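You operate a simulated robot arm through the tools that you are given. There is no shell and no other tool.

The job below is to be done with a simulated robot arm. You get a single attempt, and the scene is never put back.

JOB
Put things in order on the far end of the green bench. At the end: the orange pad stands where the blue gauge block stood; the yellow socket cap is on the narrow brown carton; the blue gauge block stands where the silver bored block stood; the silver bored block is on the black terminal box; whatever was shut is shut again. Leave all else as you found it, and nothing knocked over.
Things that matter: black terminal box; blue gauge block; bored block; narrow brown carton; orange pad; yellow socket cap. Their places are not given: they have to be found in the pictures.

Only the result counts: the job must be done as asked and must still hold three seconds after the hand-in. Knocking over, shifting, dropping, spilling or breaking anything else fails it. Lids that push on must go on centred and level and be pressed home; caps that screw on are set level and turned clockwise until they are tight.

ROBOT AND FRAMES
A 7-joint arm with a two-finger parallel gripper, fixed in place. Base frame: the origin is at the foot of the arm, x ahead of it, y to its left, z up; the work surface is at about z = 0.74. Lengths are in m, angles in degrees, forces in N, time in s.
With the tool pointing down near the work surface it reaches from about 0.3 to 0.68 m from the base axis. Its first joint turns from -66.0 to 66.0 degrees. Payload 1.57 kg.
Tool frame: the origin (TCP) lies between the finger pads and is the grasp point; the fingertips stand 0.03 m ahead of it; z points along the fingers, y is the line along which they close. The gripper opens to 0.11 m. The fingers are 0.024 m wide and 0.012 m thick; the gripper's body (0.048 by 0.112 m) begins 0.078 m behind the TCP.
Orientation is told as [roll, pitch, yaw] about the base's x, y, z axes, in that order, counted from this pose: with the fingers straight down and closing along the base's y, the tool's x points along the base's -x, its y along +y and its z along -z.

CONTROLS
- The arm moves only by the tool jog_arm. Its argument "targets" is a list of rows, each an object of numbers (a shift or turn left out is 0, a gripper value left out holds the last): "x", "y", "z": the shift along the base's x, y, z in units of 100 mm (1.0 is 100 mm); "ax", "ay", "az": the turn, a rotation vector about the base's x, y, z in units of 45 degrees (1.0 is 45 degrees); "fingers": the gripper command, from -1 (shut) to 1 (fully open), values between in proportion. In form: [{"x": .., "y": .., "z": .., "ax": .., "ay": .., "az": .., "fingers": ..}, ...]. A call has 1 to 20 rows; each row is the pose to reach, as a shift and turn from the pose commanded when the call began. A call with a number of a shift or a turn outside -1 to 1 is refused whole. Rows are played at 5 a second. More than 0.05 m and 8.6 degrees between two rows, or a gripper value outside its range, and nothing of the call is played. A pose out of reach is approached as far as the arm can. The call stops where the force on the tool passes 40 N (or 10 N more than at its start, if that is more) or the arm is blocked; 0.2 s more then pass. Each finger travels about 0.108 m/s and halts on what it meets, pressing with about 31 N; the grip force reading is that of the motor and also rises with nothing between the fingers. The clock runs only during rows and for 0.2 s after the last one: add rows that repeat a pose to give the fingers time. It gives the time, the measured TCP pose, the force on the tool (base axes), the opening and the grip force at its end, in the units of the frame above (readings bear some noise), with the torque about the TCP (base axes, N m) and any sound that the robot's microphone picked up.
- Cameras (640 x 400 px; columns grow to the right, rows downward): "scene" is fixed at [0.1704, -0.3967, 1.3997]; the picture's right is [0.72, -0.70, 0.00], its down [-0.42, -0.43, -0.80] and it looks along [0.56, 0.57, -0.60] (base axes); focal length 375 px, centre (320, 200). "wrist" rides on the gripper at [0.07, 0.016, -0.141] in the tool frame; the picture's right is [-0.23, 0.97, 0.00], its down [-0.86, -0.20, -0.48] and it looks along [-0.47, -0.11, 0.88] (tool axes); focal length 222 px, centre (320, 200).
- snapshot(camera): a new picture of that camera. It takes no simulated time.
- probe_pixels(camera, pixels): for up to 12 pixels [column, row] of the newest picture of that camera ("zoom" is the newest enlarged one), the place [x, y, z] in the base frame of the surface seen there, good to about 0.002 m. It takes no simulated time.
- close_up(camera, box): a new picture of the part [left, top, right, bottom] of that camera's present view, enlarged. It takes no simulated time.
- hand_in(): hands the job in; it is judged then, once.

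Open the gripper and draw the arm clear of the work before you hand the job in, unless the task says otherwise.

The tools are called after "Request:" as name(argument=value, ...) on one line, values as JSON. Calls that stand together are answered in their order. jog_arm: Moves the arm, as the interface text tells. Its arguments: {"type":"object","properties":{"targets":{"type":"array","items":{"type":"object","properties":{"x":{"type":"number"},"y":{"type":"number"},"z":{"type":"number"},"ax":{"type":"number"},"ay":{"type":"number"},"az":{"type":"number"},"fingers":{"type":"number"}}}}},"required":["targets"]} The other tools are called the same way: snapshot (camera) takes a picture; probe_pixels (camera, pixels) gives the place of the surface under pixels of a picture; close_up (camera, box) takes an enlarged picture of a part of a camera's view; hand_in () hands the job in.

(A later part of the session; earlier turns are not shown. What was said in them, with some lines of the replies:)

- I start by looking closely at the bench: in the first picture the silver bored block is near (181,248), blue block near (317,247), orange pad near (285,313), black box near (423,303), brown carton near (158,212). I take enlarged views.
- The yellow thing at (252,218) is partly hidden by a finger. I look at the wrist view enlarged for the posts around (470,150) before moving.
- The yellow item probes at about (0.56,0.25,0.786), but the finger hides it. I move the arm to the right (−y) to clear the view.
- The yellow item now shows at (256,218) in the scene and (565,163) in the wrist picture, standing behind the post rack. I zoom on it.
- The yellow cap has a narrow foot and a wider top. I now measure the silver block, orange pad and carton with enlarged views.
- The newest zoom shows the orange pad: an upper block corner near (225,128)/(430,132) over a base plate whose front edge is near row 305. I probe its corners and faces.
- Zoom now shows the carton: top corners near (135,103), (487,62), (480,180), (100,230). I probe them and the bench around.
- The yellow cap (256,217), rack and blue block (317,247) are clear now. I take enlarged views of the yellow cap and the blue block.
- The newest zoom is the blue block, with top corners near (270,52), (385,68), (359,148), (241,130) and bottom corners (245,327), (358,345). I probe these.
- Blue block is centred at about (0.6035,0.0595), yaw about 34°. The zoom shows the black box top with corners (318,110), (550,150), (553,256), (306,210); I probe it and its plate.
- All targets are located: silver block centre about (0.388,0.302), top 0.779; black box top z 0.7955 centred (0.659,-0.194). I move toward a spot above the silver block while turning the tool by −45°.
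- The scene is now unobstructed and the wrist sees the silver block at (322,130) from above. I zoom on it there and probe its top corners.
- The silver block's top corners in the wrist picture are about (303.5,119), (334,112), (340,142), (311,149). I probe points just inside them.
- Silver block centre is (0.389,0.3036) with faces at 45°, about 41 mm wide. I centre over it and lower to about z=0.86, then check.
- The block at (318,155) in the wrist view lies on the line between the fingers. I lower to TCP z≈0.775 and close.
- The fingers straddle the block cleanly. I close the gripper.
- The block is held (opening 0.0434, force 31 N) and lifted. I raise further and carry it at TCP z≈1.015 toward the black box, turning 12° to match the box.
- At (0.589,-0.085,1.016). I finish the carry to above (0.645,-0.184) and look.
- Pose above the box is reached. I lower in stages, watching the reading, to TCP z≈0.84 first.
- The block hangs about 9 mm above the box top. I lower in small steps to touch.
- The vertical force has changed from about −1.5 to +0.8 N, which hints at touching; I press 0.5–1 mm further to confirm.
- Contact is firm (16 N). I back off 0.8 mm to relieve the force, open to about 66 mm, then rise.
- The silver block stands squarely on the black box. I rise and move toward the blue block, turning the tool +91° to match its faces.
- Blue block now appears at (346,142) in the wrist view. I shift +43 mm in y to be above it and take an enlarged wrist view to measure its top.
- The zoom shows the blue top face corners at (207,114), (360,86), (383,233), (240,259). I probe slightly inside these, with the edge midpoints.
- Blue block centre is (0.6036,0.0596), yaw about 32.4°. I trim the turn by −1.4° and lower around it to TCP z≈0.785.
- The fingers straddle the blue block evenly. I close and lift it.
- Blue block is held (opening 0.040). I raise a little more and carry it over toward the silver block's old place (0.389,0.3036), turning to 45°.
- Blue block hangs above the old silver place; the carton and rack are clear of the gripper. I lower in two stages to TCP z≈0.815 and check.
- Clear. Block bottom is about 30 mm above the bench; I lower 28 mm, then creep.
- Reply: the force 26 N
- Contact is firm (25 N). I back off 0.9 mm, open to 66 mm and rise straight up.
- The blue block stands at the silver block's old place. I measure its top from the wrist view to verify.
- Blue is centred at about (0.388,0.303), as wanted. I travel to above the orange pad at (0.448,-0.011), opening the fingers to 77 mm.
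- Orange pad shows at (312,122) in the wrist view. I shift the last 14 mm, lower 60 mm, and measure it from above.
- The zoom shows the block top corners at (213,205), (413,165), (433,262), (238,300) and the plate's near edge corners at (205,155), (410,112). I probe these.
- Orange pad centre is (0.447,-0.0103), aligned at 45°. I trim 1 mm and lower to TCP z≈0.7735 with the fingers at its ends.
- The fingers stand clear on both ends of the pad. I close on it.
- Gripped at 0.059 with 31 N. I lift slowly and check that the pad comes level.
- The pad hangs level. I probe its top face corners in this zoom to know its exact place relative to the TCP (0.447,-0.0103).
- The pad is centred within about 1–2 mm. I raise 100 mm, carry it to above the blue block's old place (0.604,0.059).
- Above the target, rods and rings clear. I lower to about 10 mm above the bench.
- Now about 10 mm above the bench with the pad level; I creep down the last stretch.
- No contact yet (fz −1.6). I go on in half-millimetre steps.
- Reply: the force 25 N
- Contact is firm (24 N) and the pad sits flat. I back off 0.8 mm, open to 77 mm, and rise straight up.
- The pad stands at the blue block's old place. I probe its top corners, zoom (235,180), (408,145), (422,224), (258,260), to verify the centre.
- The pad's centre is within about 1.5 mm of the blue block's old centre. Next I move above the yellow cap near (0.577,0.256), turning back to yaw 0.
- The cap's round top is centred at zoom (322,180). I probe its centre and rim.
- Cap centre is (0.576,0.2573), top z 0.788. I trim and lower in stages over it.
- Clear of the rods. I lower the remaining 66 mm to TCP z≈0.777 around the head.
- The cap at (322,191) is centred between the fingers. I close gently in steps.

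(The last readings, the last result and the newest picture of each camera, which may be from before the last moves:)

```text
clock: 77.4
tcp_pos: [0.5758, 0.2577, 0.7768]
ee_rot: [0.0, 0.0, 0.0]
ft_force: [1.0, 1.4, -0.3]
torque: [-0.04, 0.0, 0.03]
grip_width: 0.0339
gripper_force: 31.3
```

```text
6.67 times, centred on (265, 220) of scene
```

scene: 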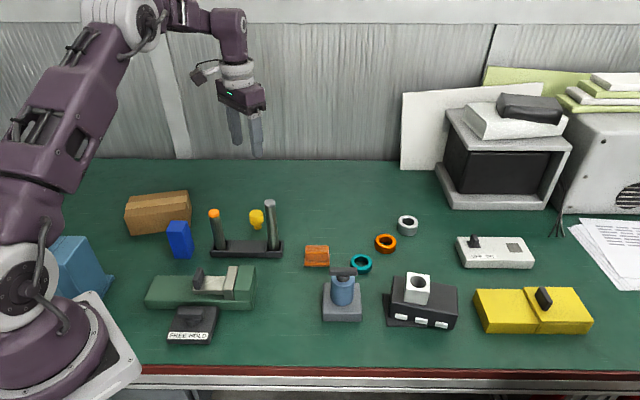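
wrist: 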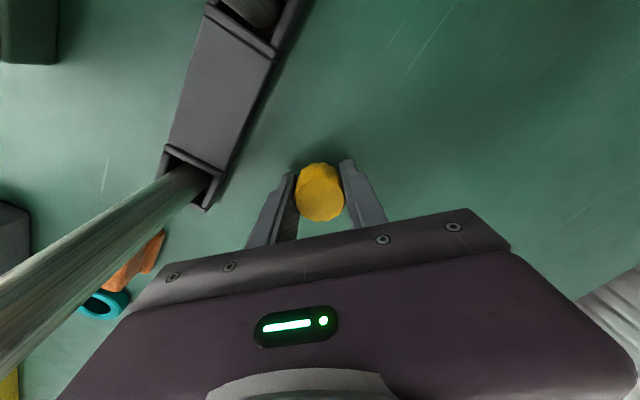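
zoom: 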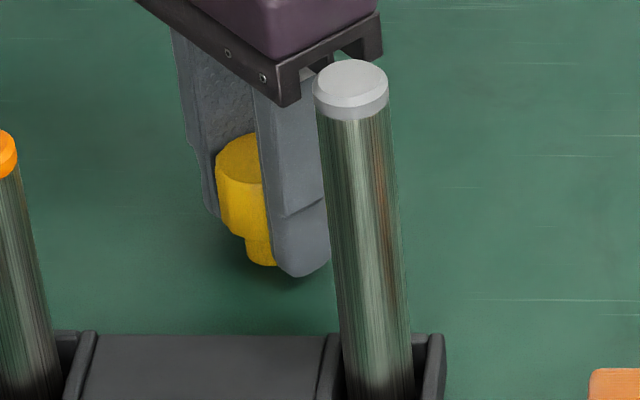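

Gripped at 0.0339. I lift straight up and check that the cap hangs upright.

Request:
jog_arm(targets=[{"z": 0.05}, {"z": 0.2}, {"z": 0.45}, {"z": 0.75}, {"z": 1.0}, {"z": 1.0}])

Request:
jog_arm(targets=[{"z": 0.3}, {"z": 0.7}, {"z": 1.0}, {"z": 1.0}])

Request:
close_up(camera="scene", box=[190, 80, 340, 200])

Request:
close_up(camera="wrist", box=[270, 130, 370, 230])

Request:
snapshot(camera="scene")

```text
clock: 78.8
tcp_pos: [0.575, 0.2574, 0.8755]
ee_rot: [0.1, 0.0, 0.0]
ft_force: [0.6, 0.2, 0.2]
torque: [-0.01, -0.03, -0.01]
grip_width: 0.0336
gripper_force: 31.1
```

```text
clock: 79.8
tcp_pos: [0.5762, 0.2568, 0.9772]
ee_rot: [0.1, 0.0, -0.1]
ft_force: [-0.9, -0.2, -0.5]
torque: [0.01, -0.02, -0.01]
grip_width: 0.0339
gripper_force: 30.9
```

```text
3.33 times, centred on (265, 140) of scene
```

zoom: 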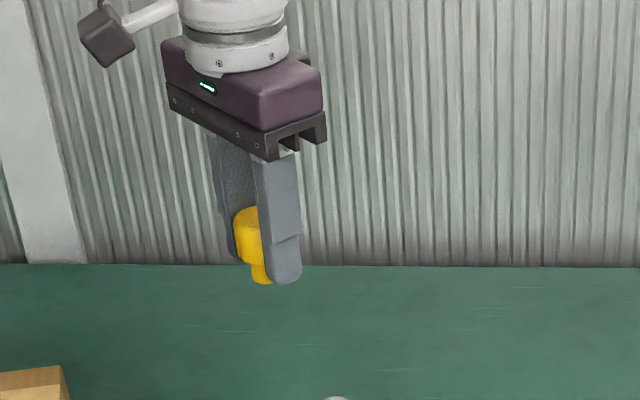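

```text
4.00 times, centred on (320, 180) of wrist
```

zoom: 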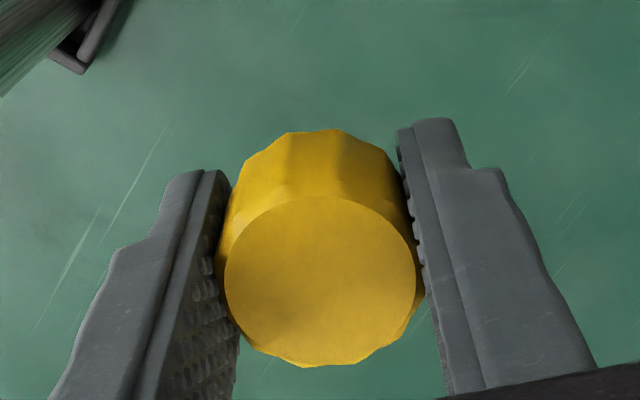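

```text
taken
```

scene: 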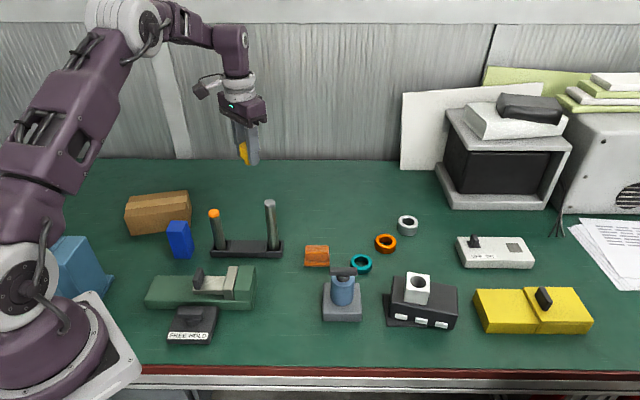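

I check the cap's tilt by probing several points on its top face in this zoom.

Request:
probe_pixels(camera="zoom", pixels=[[240, 280], [400, 280], [320, 212], [320, 350], [320, 280], [265, 235], [375, 330]])

```text
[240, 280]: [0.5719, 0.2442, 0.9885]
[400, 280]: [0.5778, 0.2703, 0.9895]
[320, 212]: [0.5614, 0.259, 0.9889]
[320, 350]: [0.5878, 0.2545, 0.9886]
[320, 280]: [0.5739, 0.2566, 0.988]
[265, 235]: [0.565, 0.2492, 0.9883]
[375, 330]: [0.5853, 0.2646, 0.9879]
```

The cap hangs level. I carry it at this height to above the carton centre (0.406,0.454).

Request:
jog_arm(targets=[{"x": -0.2, "y": 0.23}, {"x": -0.5, "y": 0.58}, {"x": -0.75, "y": 0.87}, {"x": -0.85, "y": 0.985}, {"x": -0.85, "y": 0.985}])

Request:
jog_arm(targets=[{"x": -0.2, "y": 0.23}, {"x": -0.5, "y": 0.58}, {"x": -0.75, "y": 0.87}, {"x": -0.85, "y": 0.985}, {"x": -0.85, "y": 0.985}])

Request:
snapshot(camera="scene")

Request:
snapshot(camera="wrist")

```text
clock: 81.0
tcp_pos: [0.4904, 0.3551, 0.9774]
ee_rot: [0.0, 0.0, 0.0]
ft_force: [-0.3, -0.3, -0.7]
torque: [0.03, 0.0, 0.04]
grip_width: 0.0338
gripper_force: 30.8
```

```text
clock: 82.2
tcp_pos: [0.4051, 0.4544, 0.9771]
ee_rot: [0.1, 0.0, 0.0]
ft_force: [1.2, 0.2, -0.5]
torque: [-0.01, 0.01, -0.01]
grip_width: 0.0338
gripper_force: 30.8
```

```text
taken
```

scene: 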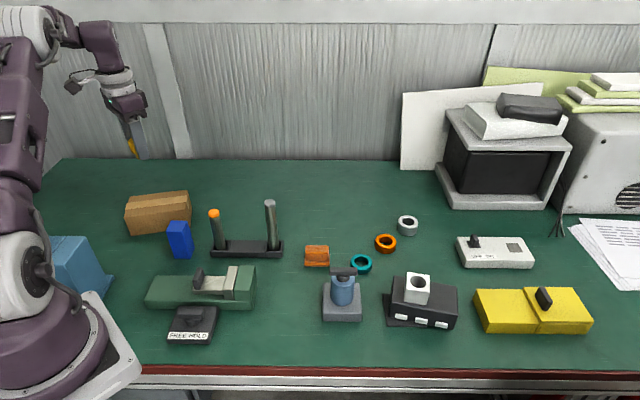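

```text
taken
```

wrist: 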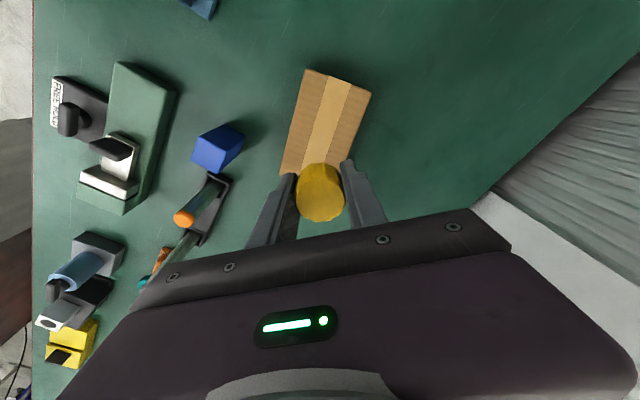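

Above the carton. I lower 100 mm, check, then approach.

Request:
jog_arm(targets=[{"z": -0.35}, {"z": -0.7}, {"z": -1.0}, {"z": -1.0}])

Request:
close_up(camera="scene", box=[80, 130, 230, 270])

Request:
snapshot(camera="wrist")

```text
clock: 83.2
tcp_pos: [0.4067, 0.4544, 0.876]
ee_rot: [0.0, -0.1, 0.0]
ft_force: [-0.3, 0.3, -0.9]
torque: [0.03, 0.0, -0.01]
grip_width: 0.0337
gripper_force: 31.1
```

```text
2.86 times, centred on (155, 200) of scene
```

zoom: 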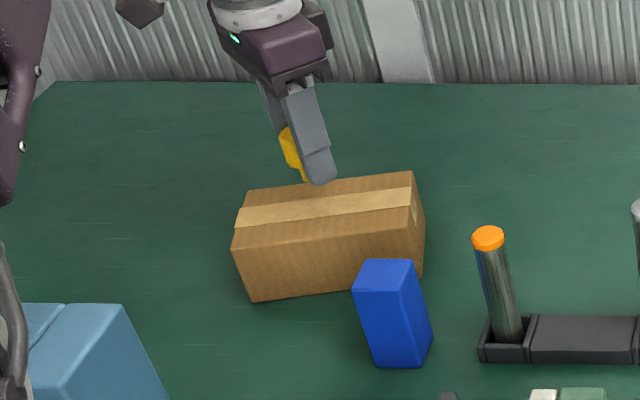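

```text
taken
```

wrist: 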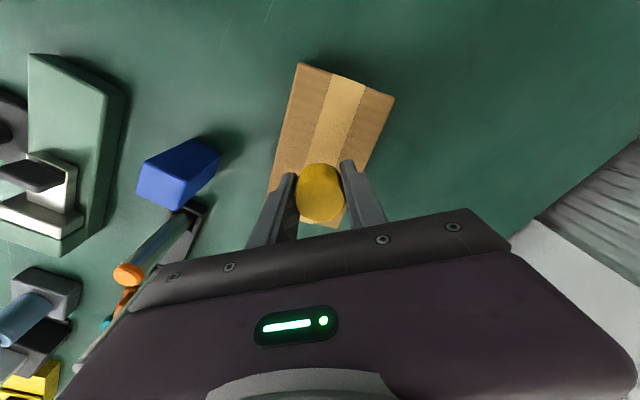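

Gap to the carton top is about 35 mm. I lower 31 mm, then creep.

Request:
jog_arm(targets=[{"z": -0.12}, {"z": -0.22}, {"z": -0.29}, {"z": -0.32}, {"z": -0.32}])

Request:
close_up(camera="scene", box=[100, 160, 220, 260])

Request:
jog_arm(targets=[{"z": -0.01}, {"z": -0.015}, {"z": -0.02}, {"z": -0.02}])

```text
clock: 84.4
tcp_pos: [0.4045, 0.4544, 0.8455]
ee_rot: [0.0, 0.0, 0.0]
ft_force: [-0.1, -0.6, -0.6]
torque: [0.0, -0.01, 0.0]
grip_width: 0.0337
gripper_force: 30.5
```

```text
4.00 times, centred on (160, 210) of scene
```

zoom: 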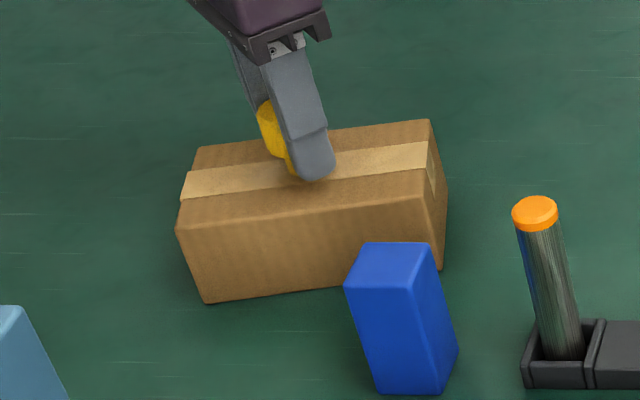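

```text
clock: 85.4
tcp_pos: [0.4053, 0.4538, 0.8425]
ee_rot: [0.0, 0.0, 0.1]
ft_force: [0.1, -0.4, 0.7]
torque: [0.0, 0.0, 0.04]
grip_width: 0.0336
gripper_force: 31.0
```

Commanded z is now about 0.843 with fz near 0.7; I creep 0.5 mm at a time until contact is clear.

Request:
jog_arm(targets=[{"z": -0.005}, {"z": -0.005}])

Request:
jog_arm(targets=[{"z": -0.005}, {"z": -0.005}])

```text
clock: 86.0
tcp_pos: [0.4069, 0.453, 0.8422]
ee_rot: [0.0, 0.0, 0.0]
ft_force: [-0.3, 0.4, 0.2]
torque: [-0.01, 0.02, 0.0]
grip_width: 0.0338
gripper_force: 31.0
```

```text
clock: 86.6
tcp_pos: [0.4058, 0.4549, 0.8408]
ee_rot: [-0.1, 0.0, 0.0]
ft_force: [0.9, -0.4, 0.9]
torque: [0.0, 0.02, 0.02]
grip_width: 0.0337
gripper_force: 31.1
```

Request:
jog_arm(targets=[{"z": -0.005}, {"z": -0.005}])

Request:
jog_arm(targets=[{"z": -0.004}, {"z": -0.004}])

```text
clock: 87.2
tcp_pos: [0.4067, 0.4543, 0.8416]
ee_rot: [0.1, 0.0, 0.0]
ft_force: [-0.8, -0.1, -0.2]
torque: [0.0, 0.0, -0.01]
grip_width: 0.0337
gripper_force: 31.4
```

```text
clock: 87.8
tcp_pos: [0.4059, 0.4542, 0.8421]
ee_rot: [0.0, 0.1, 0.1]
ft_force: [-0.2, 1.3, 3.3]
torque: [0.03, -0.04, 0.03]
grip_width: 0.034
gripper_force: 30.7
```

Contact (3.3 N). I ease off 0.2 mm and open the fingers in steps, then check before rising.

Request:
jog_arm(targets=[{"z": 0.002}, {"z": 0.002, "fingers": -0.35}, {"z": 0.002, "fingers": -0.3}, {"z": 0.002, "fingers": -0.2}, {"z": 0.002, "fingers": 0.0}, {"z": 0.002, "fingers": 0.2}, {"z": 0.002, "fingers": 0.2}])

Request:
snapshot(camera="wrist")

Request:
close_up(camera="scene", box=[100, 160, 220, 260])

```text
clock: 89.4
tcp_pos: [0.4052, 0.4538, 0.8419]
ee_rot: [0.0, 0.0, -0.1]
ft_force: [-0.1, -0.1, -0.2]
torque: [0.0, 0.03, -0.01]
grip_width: 0.066
gripper_force: 0.0
```

```text
taken
```

wrist: 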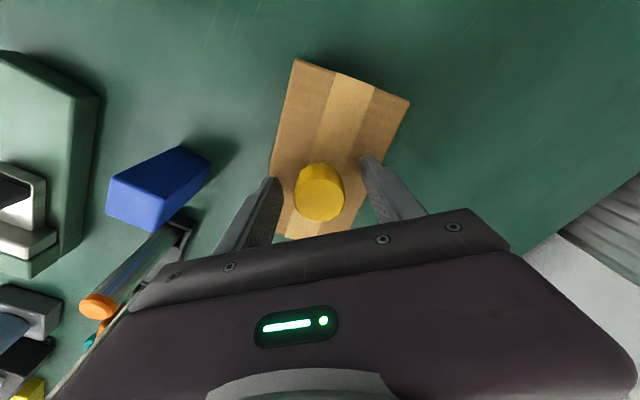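

```text
4.00 times, centred on (160, 210) of scene
```

zoom: 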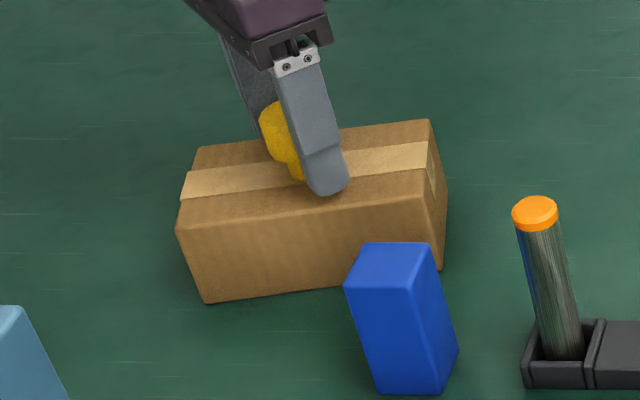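

The cap stands free on the tape at (320,192) in the wrist view. I rise straight up, then draw the arm back.

Request:
jog_arm(targets=[{"z": 0.1}, {"z": 0.3}, {"z": 0.6}, {"z": 1.0}, {"z": 1.0}])

Request:
jog_arm(targets=[{"z": 0.4}, {"z": 0.8}, {"z": 1.0}, {"z": 1.0}])

Request:
snapshot(camera="scene")

Request:
close_up(camera="scene", box=[100, 160, 220, 260])

Request:
snapshot(camera="wrist")

```text
clock: 90.6
tcp_pos: [0.4074, 0.4528, 0.9428]
ee_rot: [0.1, 0.1, 0.0]
ft_force: [0.2, -0.8, 0.1]
torque: [0.0, -0.01, -0.05]
grip_width: 0.0663
gripper_force: 0.0
```

```text
clock: 91.6
tcp_pos: [0.4071, 0.4522, 1.0409]
ee_rot: [0.0, 0.0, 0.1]
ft_force: [-0.2, -0.3, -1.1]
torque: [0.02, 0.02, 0.03]
grip_width: 0.0661
gripper_force: 0.1
```

```text
taken
```

scene: 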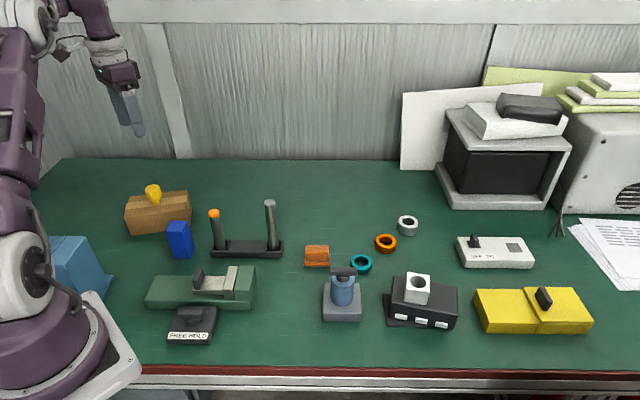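

```text
4.00 times, centred on (160, 210) of scene
```

zoom: 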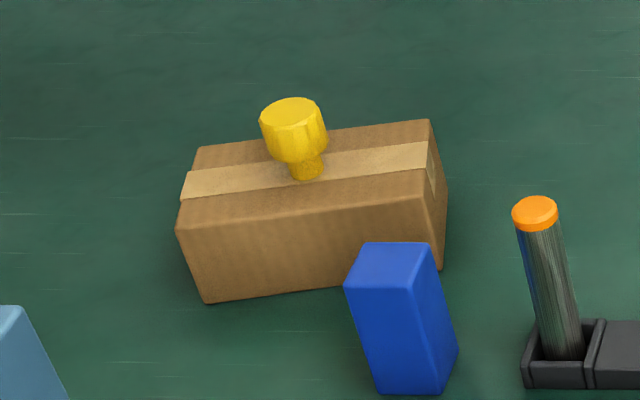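

```text
taken
```

wrist: 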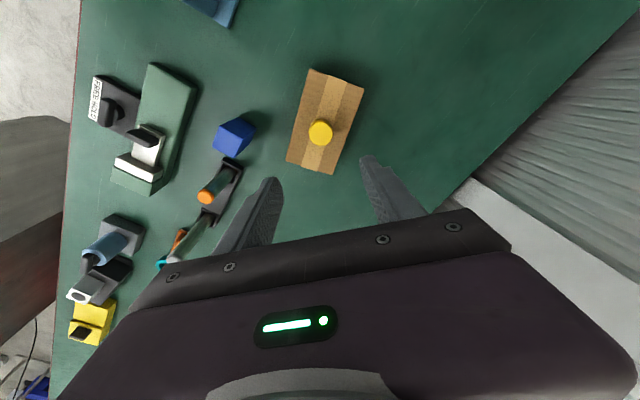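

All four items are in place and upright in the newest picture; everything else is where it was. I open the gripper fully and draw the arm back toward its start pose.

Request:
jog_arm(targets=[{"y": -0.3, "z": 0.1, "fingers": 1}, {"y": -0.65, "z": 0.2}, {"y": -1.0, "z": 0.2}, {"y": -1.0, "z": 0.2}])

Request:
jog_arm(targets=[{"y": -0.35}, {"y": -0.7}, {"y": -1.0}, {"y": -1.0}])

Request:
jog_arm(targets=[{"y": -0.35}, {"y": -0.7}, {"y": -1.0}, {"y": -1.0}])

Request:
jog_arm(targets=[{"y": -0.35}, {"y": -0.7}, {"y": -1.0}, {"y": -1.0}, {"y": -1.0}, {"y": -1.0}])

Request:
snapshot(camera="scene")

Request:
snapshot(camera="wrist")

```text
clock: 92.6
tcp_pos: [0.4048, 0.3545, 1.0602]
ee_rot: [0.0, 0.0, 0.0]
ft_force: [-0.7, -0.6, 0.3]
torque: [-0.03, 0.01, -0.02]
grip_width: 0.1096
gripper_force: 0.0
```

```text
clock: 93.6
tcp_pos: [0.406, 0.2547, 1.0617]
ee_rot: [0.1, 0.0, 0.1]
ft_force: [0.0, -0.4, 0.1]
torque: [-0.02, 0.0, -0.03]
grip_width: 0.1097
gripper_force: 0.0
```

```text
clock: 94.6
tcp_pos: [0.4054, 0.1532, 1.0614]
ee_rot: [0.0, -0.1, -0.1]
ft_force: [0.5, 0.4, 0.3]
torque: [0.04, 0.05, 0.0]
grip_width: 0.1099
gripper_force: 0.1
```

```text
clock: 96.0
tcp_pos: [0.4073, 0.0541, 1.0622]
ee_rot: [0.0, 0.0, -0.1]
ft_force: [-0.2, 0.3, 0.4]
torque: [0.01, -0.02, 0.0]
grip_width: 0.1101
gripper_force: 0.2
```

```text
taken
```

scene: 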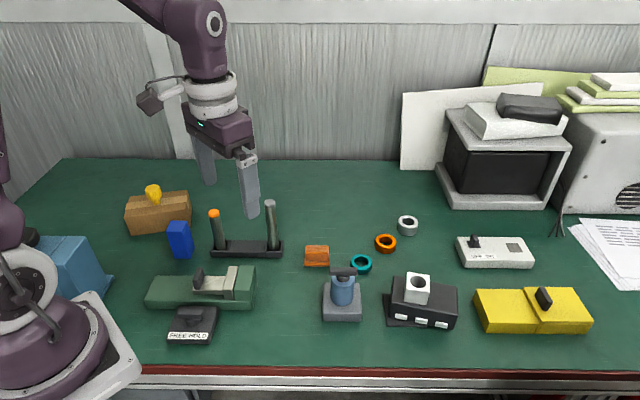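

```text
taken
```

wrist: 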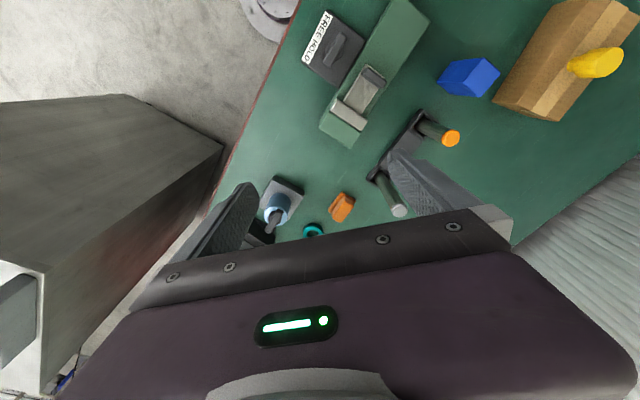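

The final picture shows the cap on the carton (153,195), blue block (179,240), orange pad (316,256) and silver block on the black box (417,288). All are standing, the rest is untouched, the gripper is open and the arm is clear, so I hand in.

Request:
hand_in()

```text
The job is handed in.
```

The job is done and handed in. In the last picture all four items are in place and upright:

- **Silver bored block:** it stands flat on top of the black terminal box, a little toward the near end because the box centre is at the edge of the arm's reach.
- **Blue gauge block:** it stands where the silver block stood, within about 1 mm when measured afterwards.
- **Orange pad:** it stands where the blue block stood, within about 1.5 mm when measured afterwards. I kept its original 45° direction, which is about 12° off the blue block's.
- **Yellow socket cap:** it stands on its foot on the taped middle of the brown carton.

I opened nothing that was shut and touched nothing else. At hand-in the gripper was fully open and the arm was well above the bench. The hand-in gave no verdict, so I can't say how it was judged.
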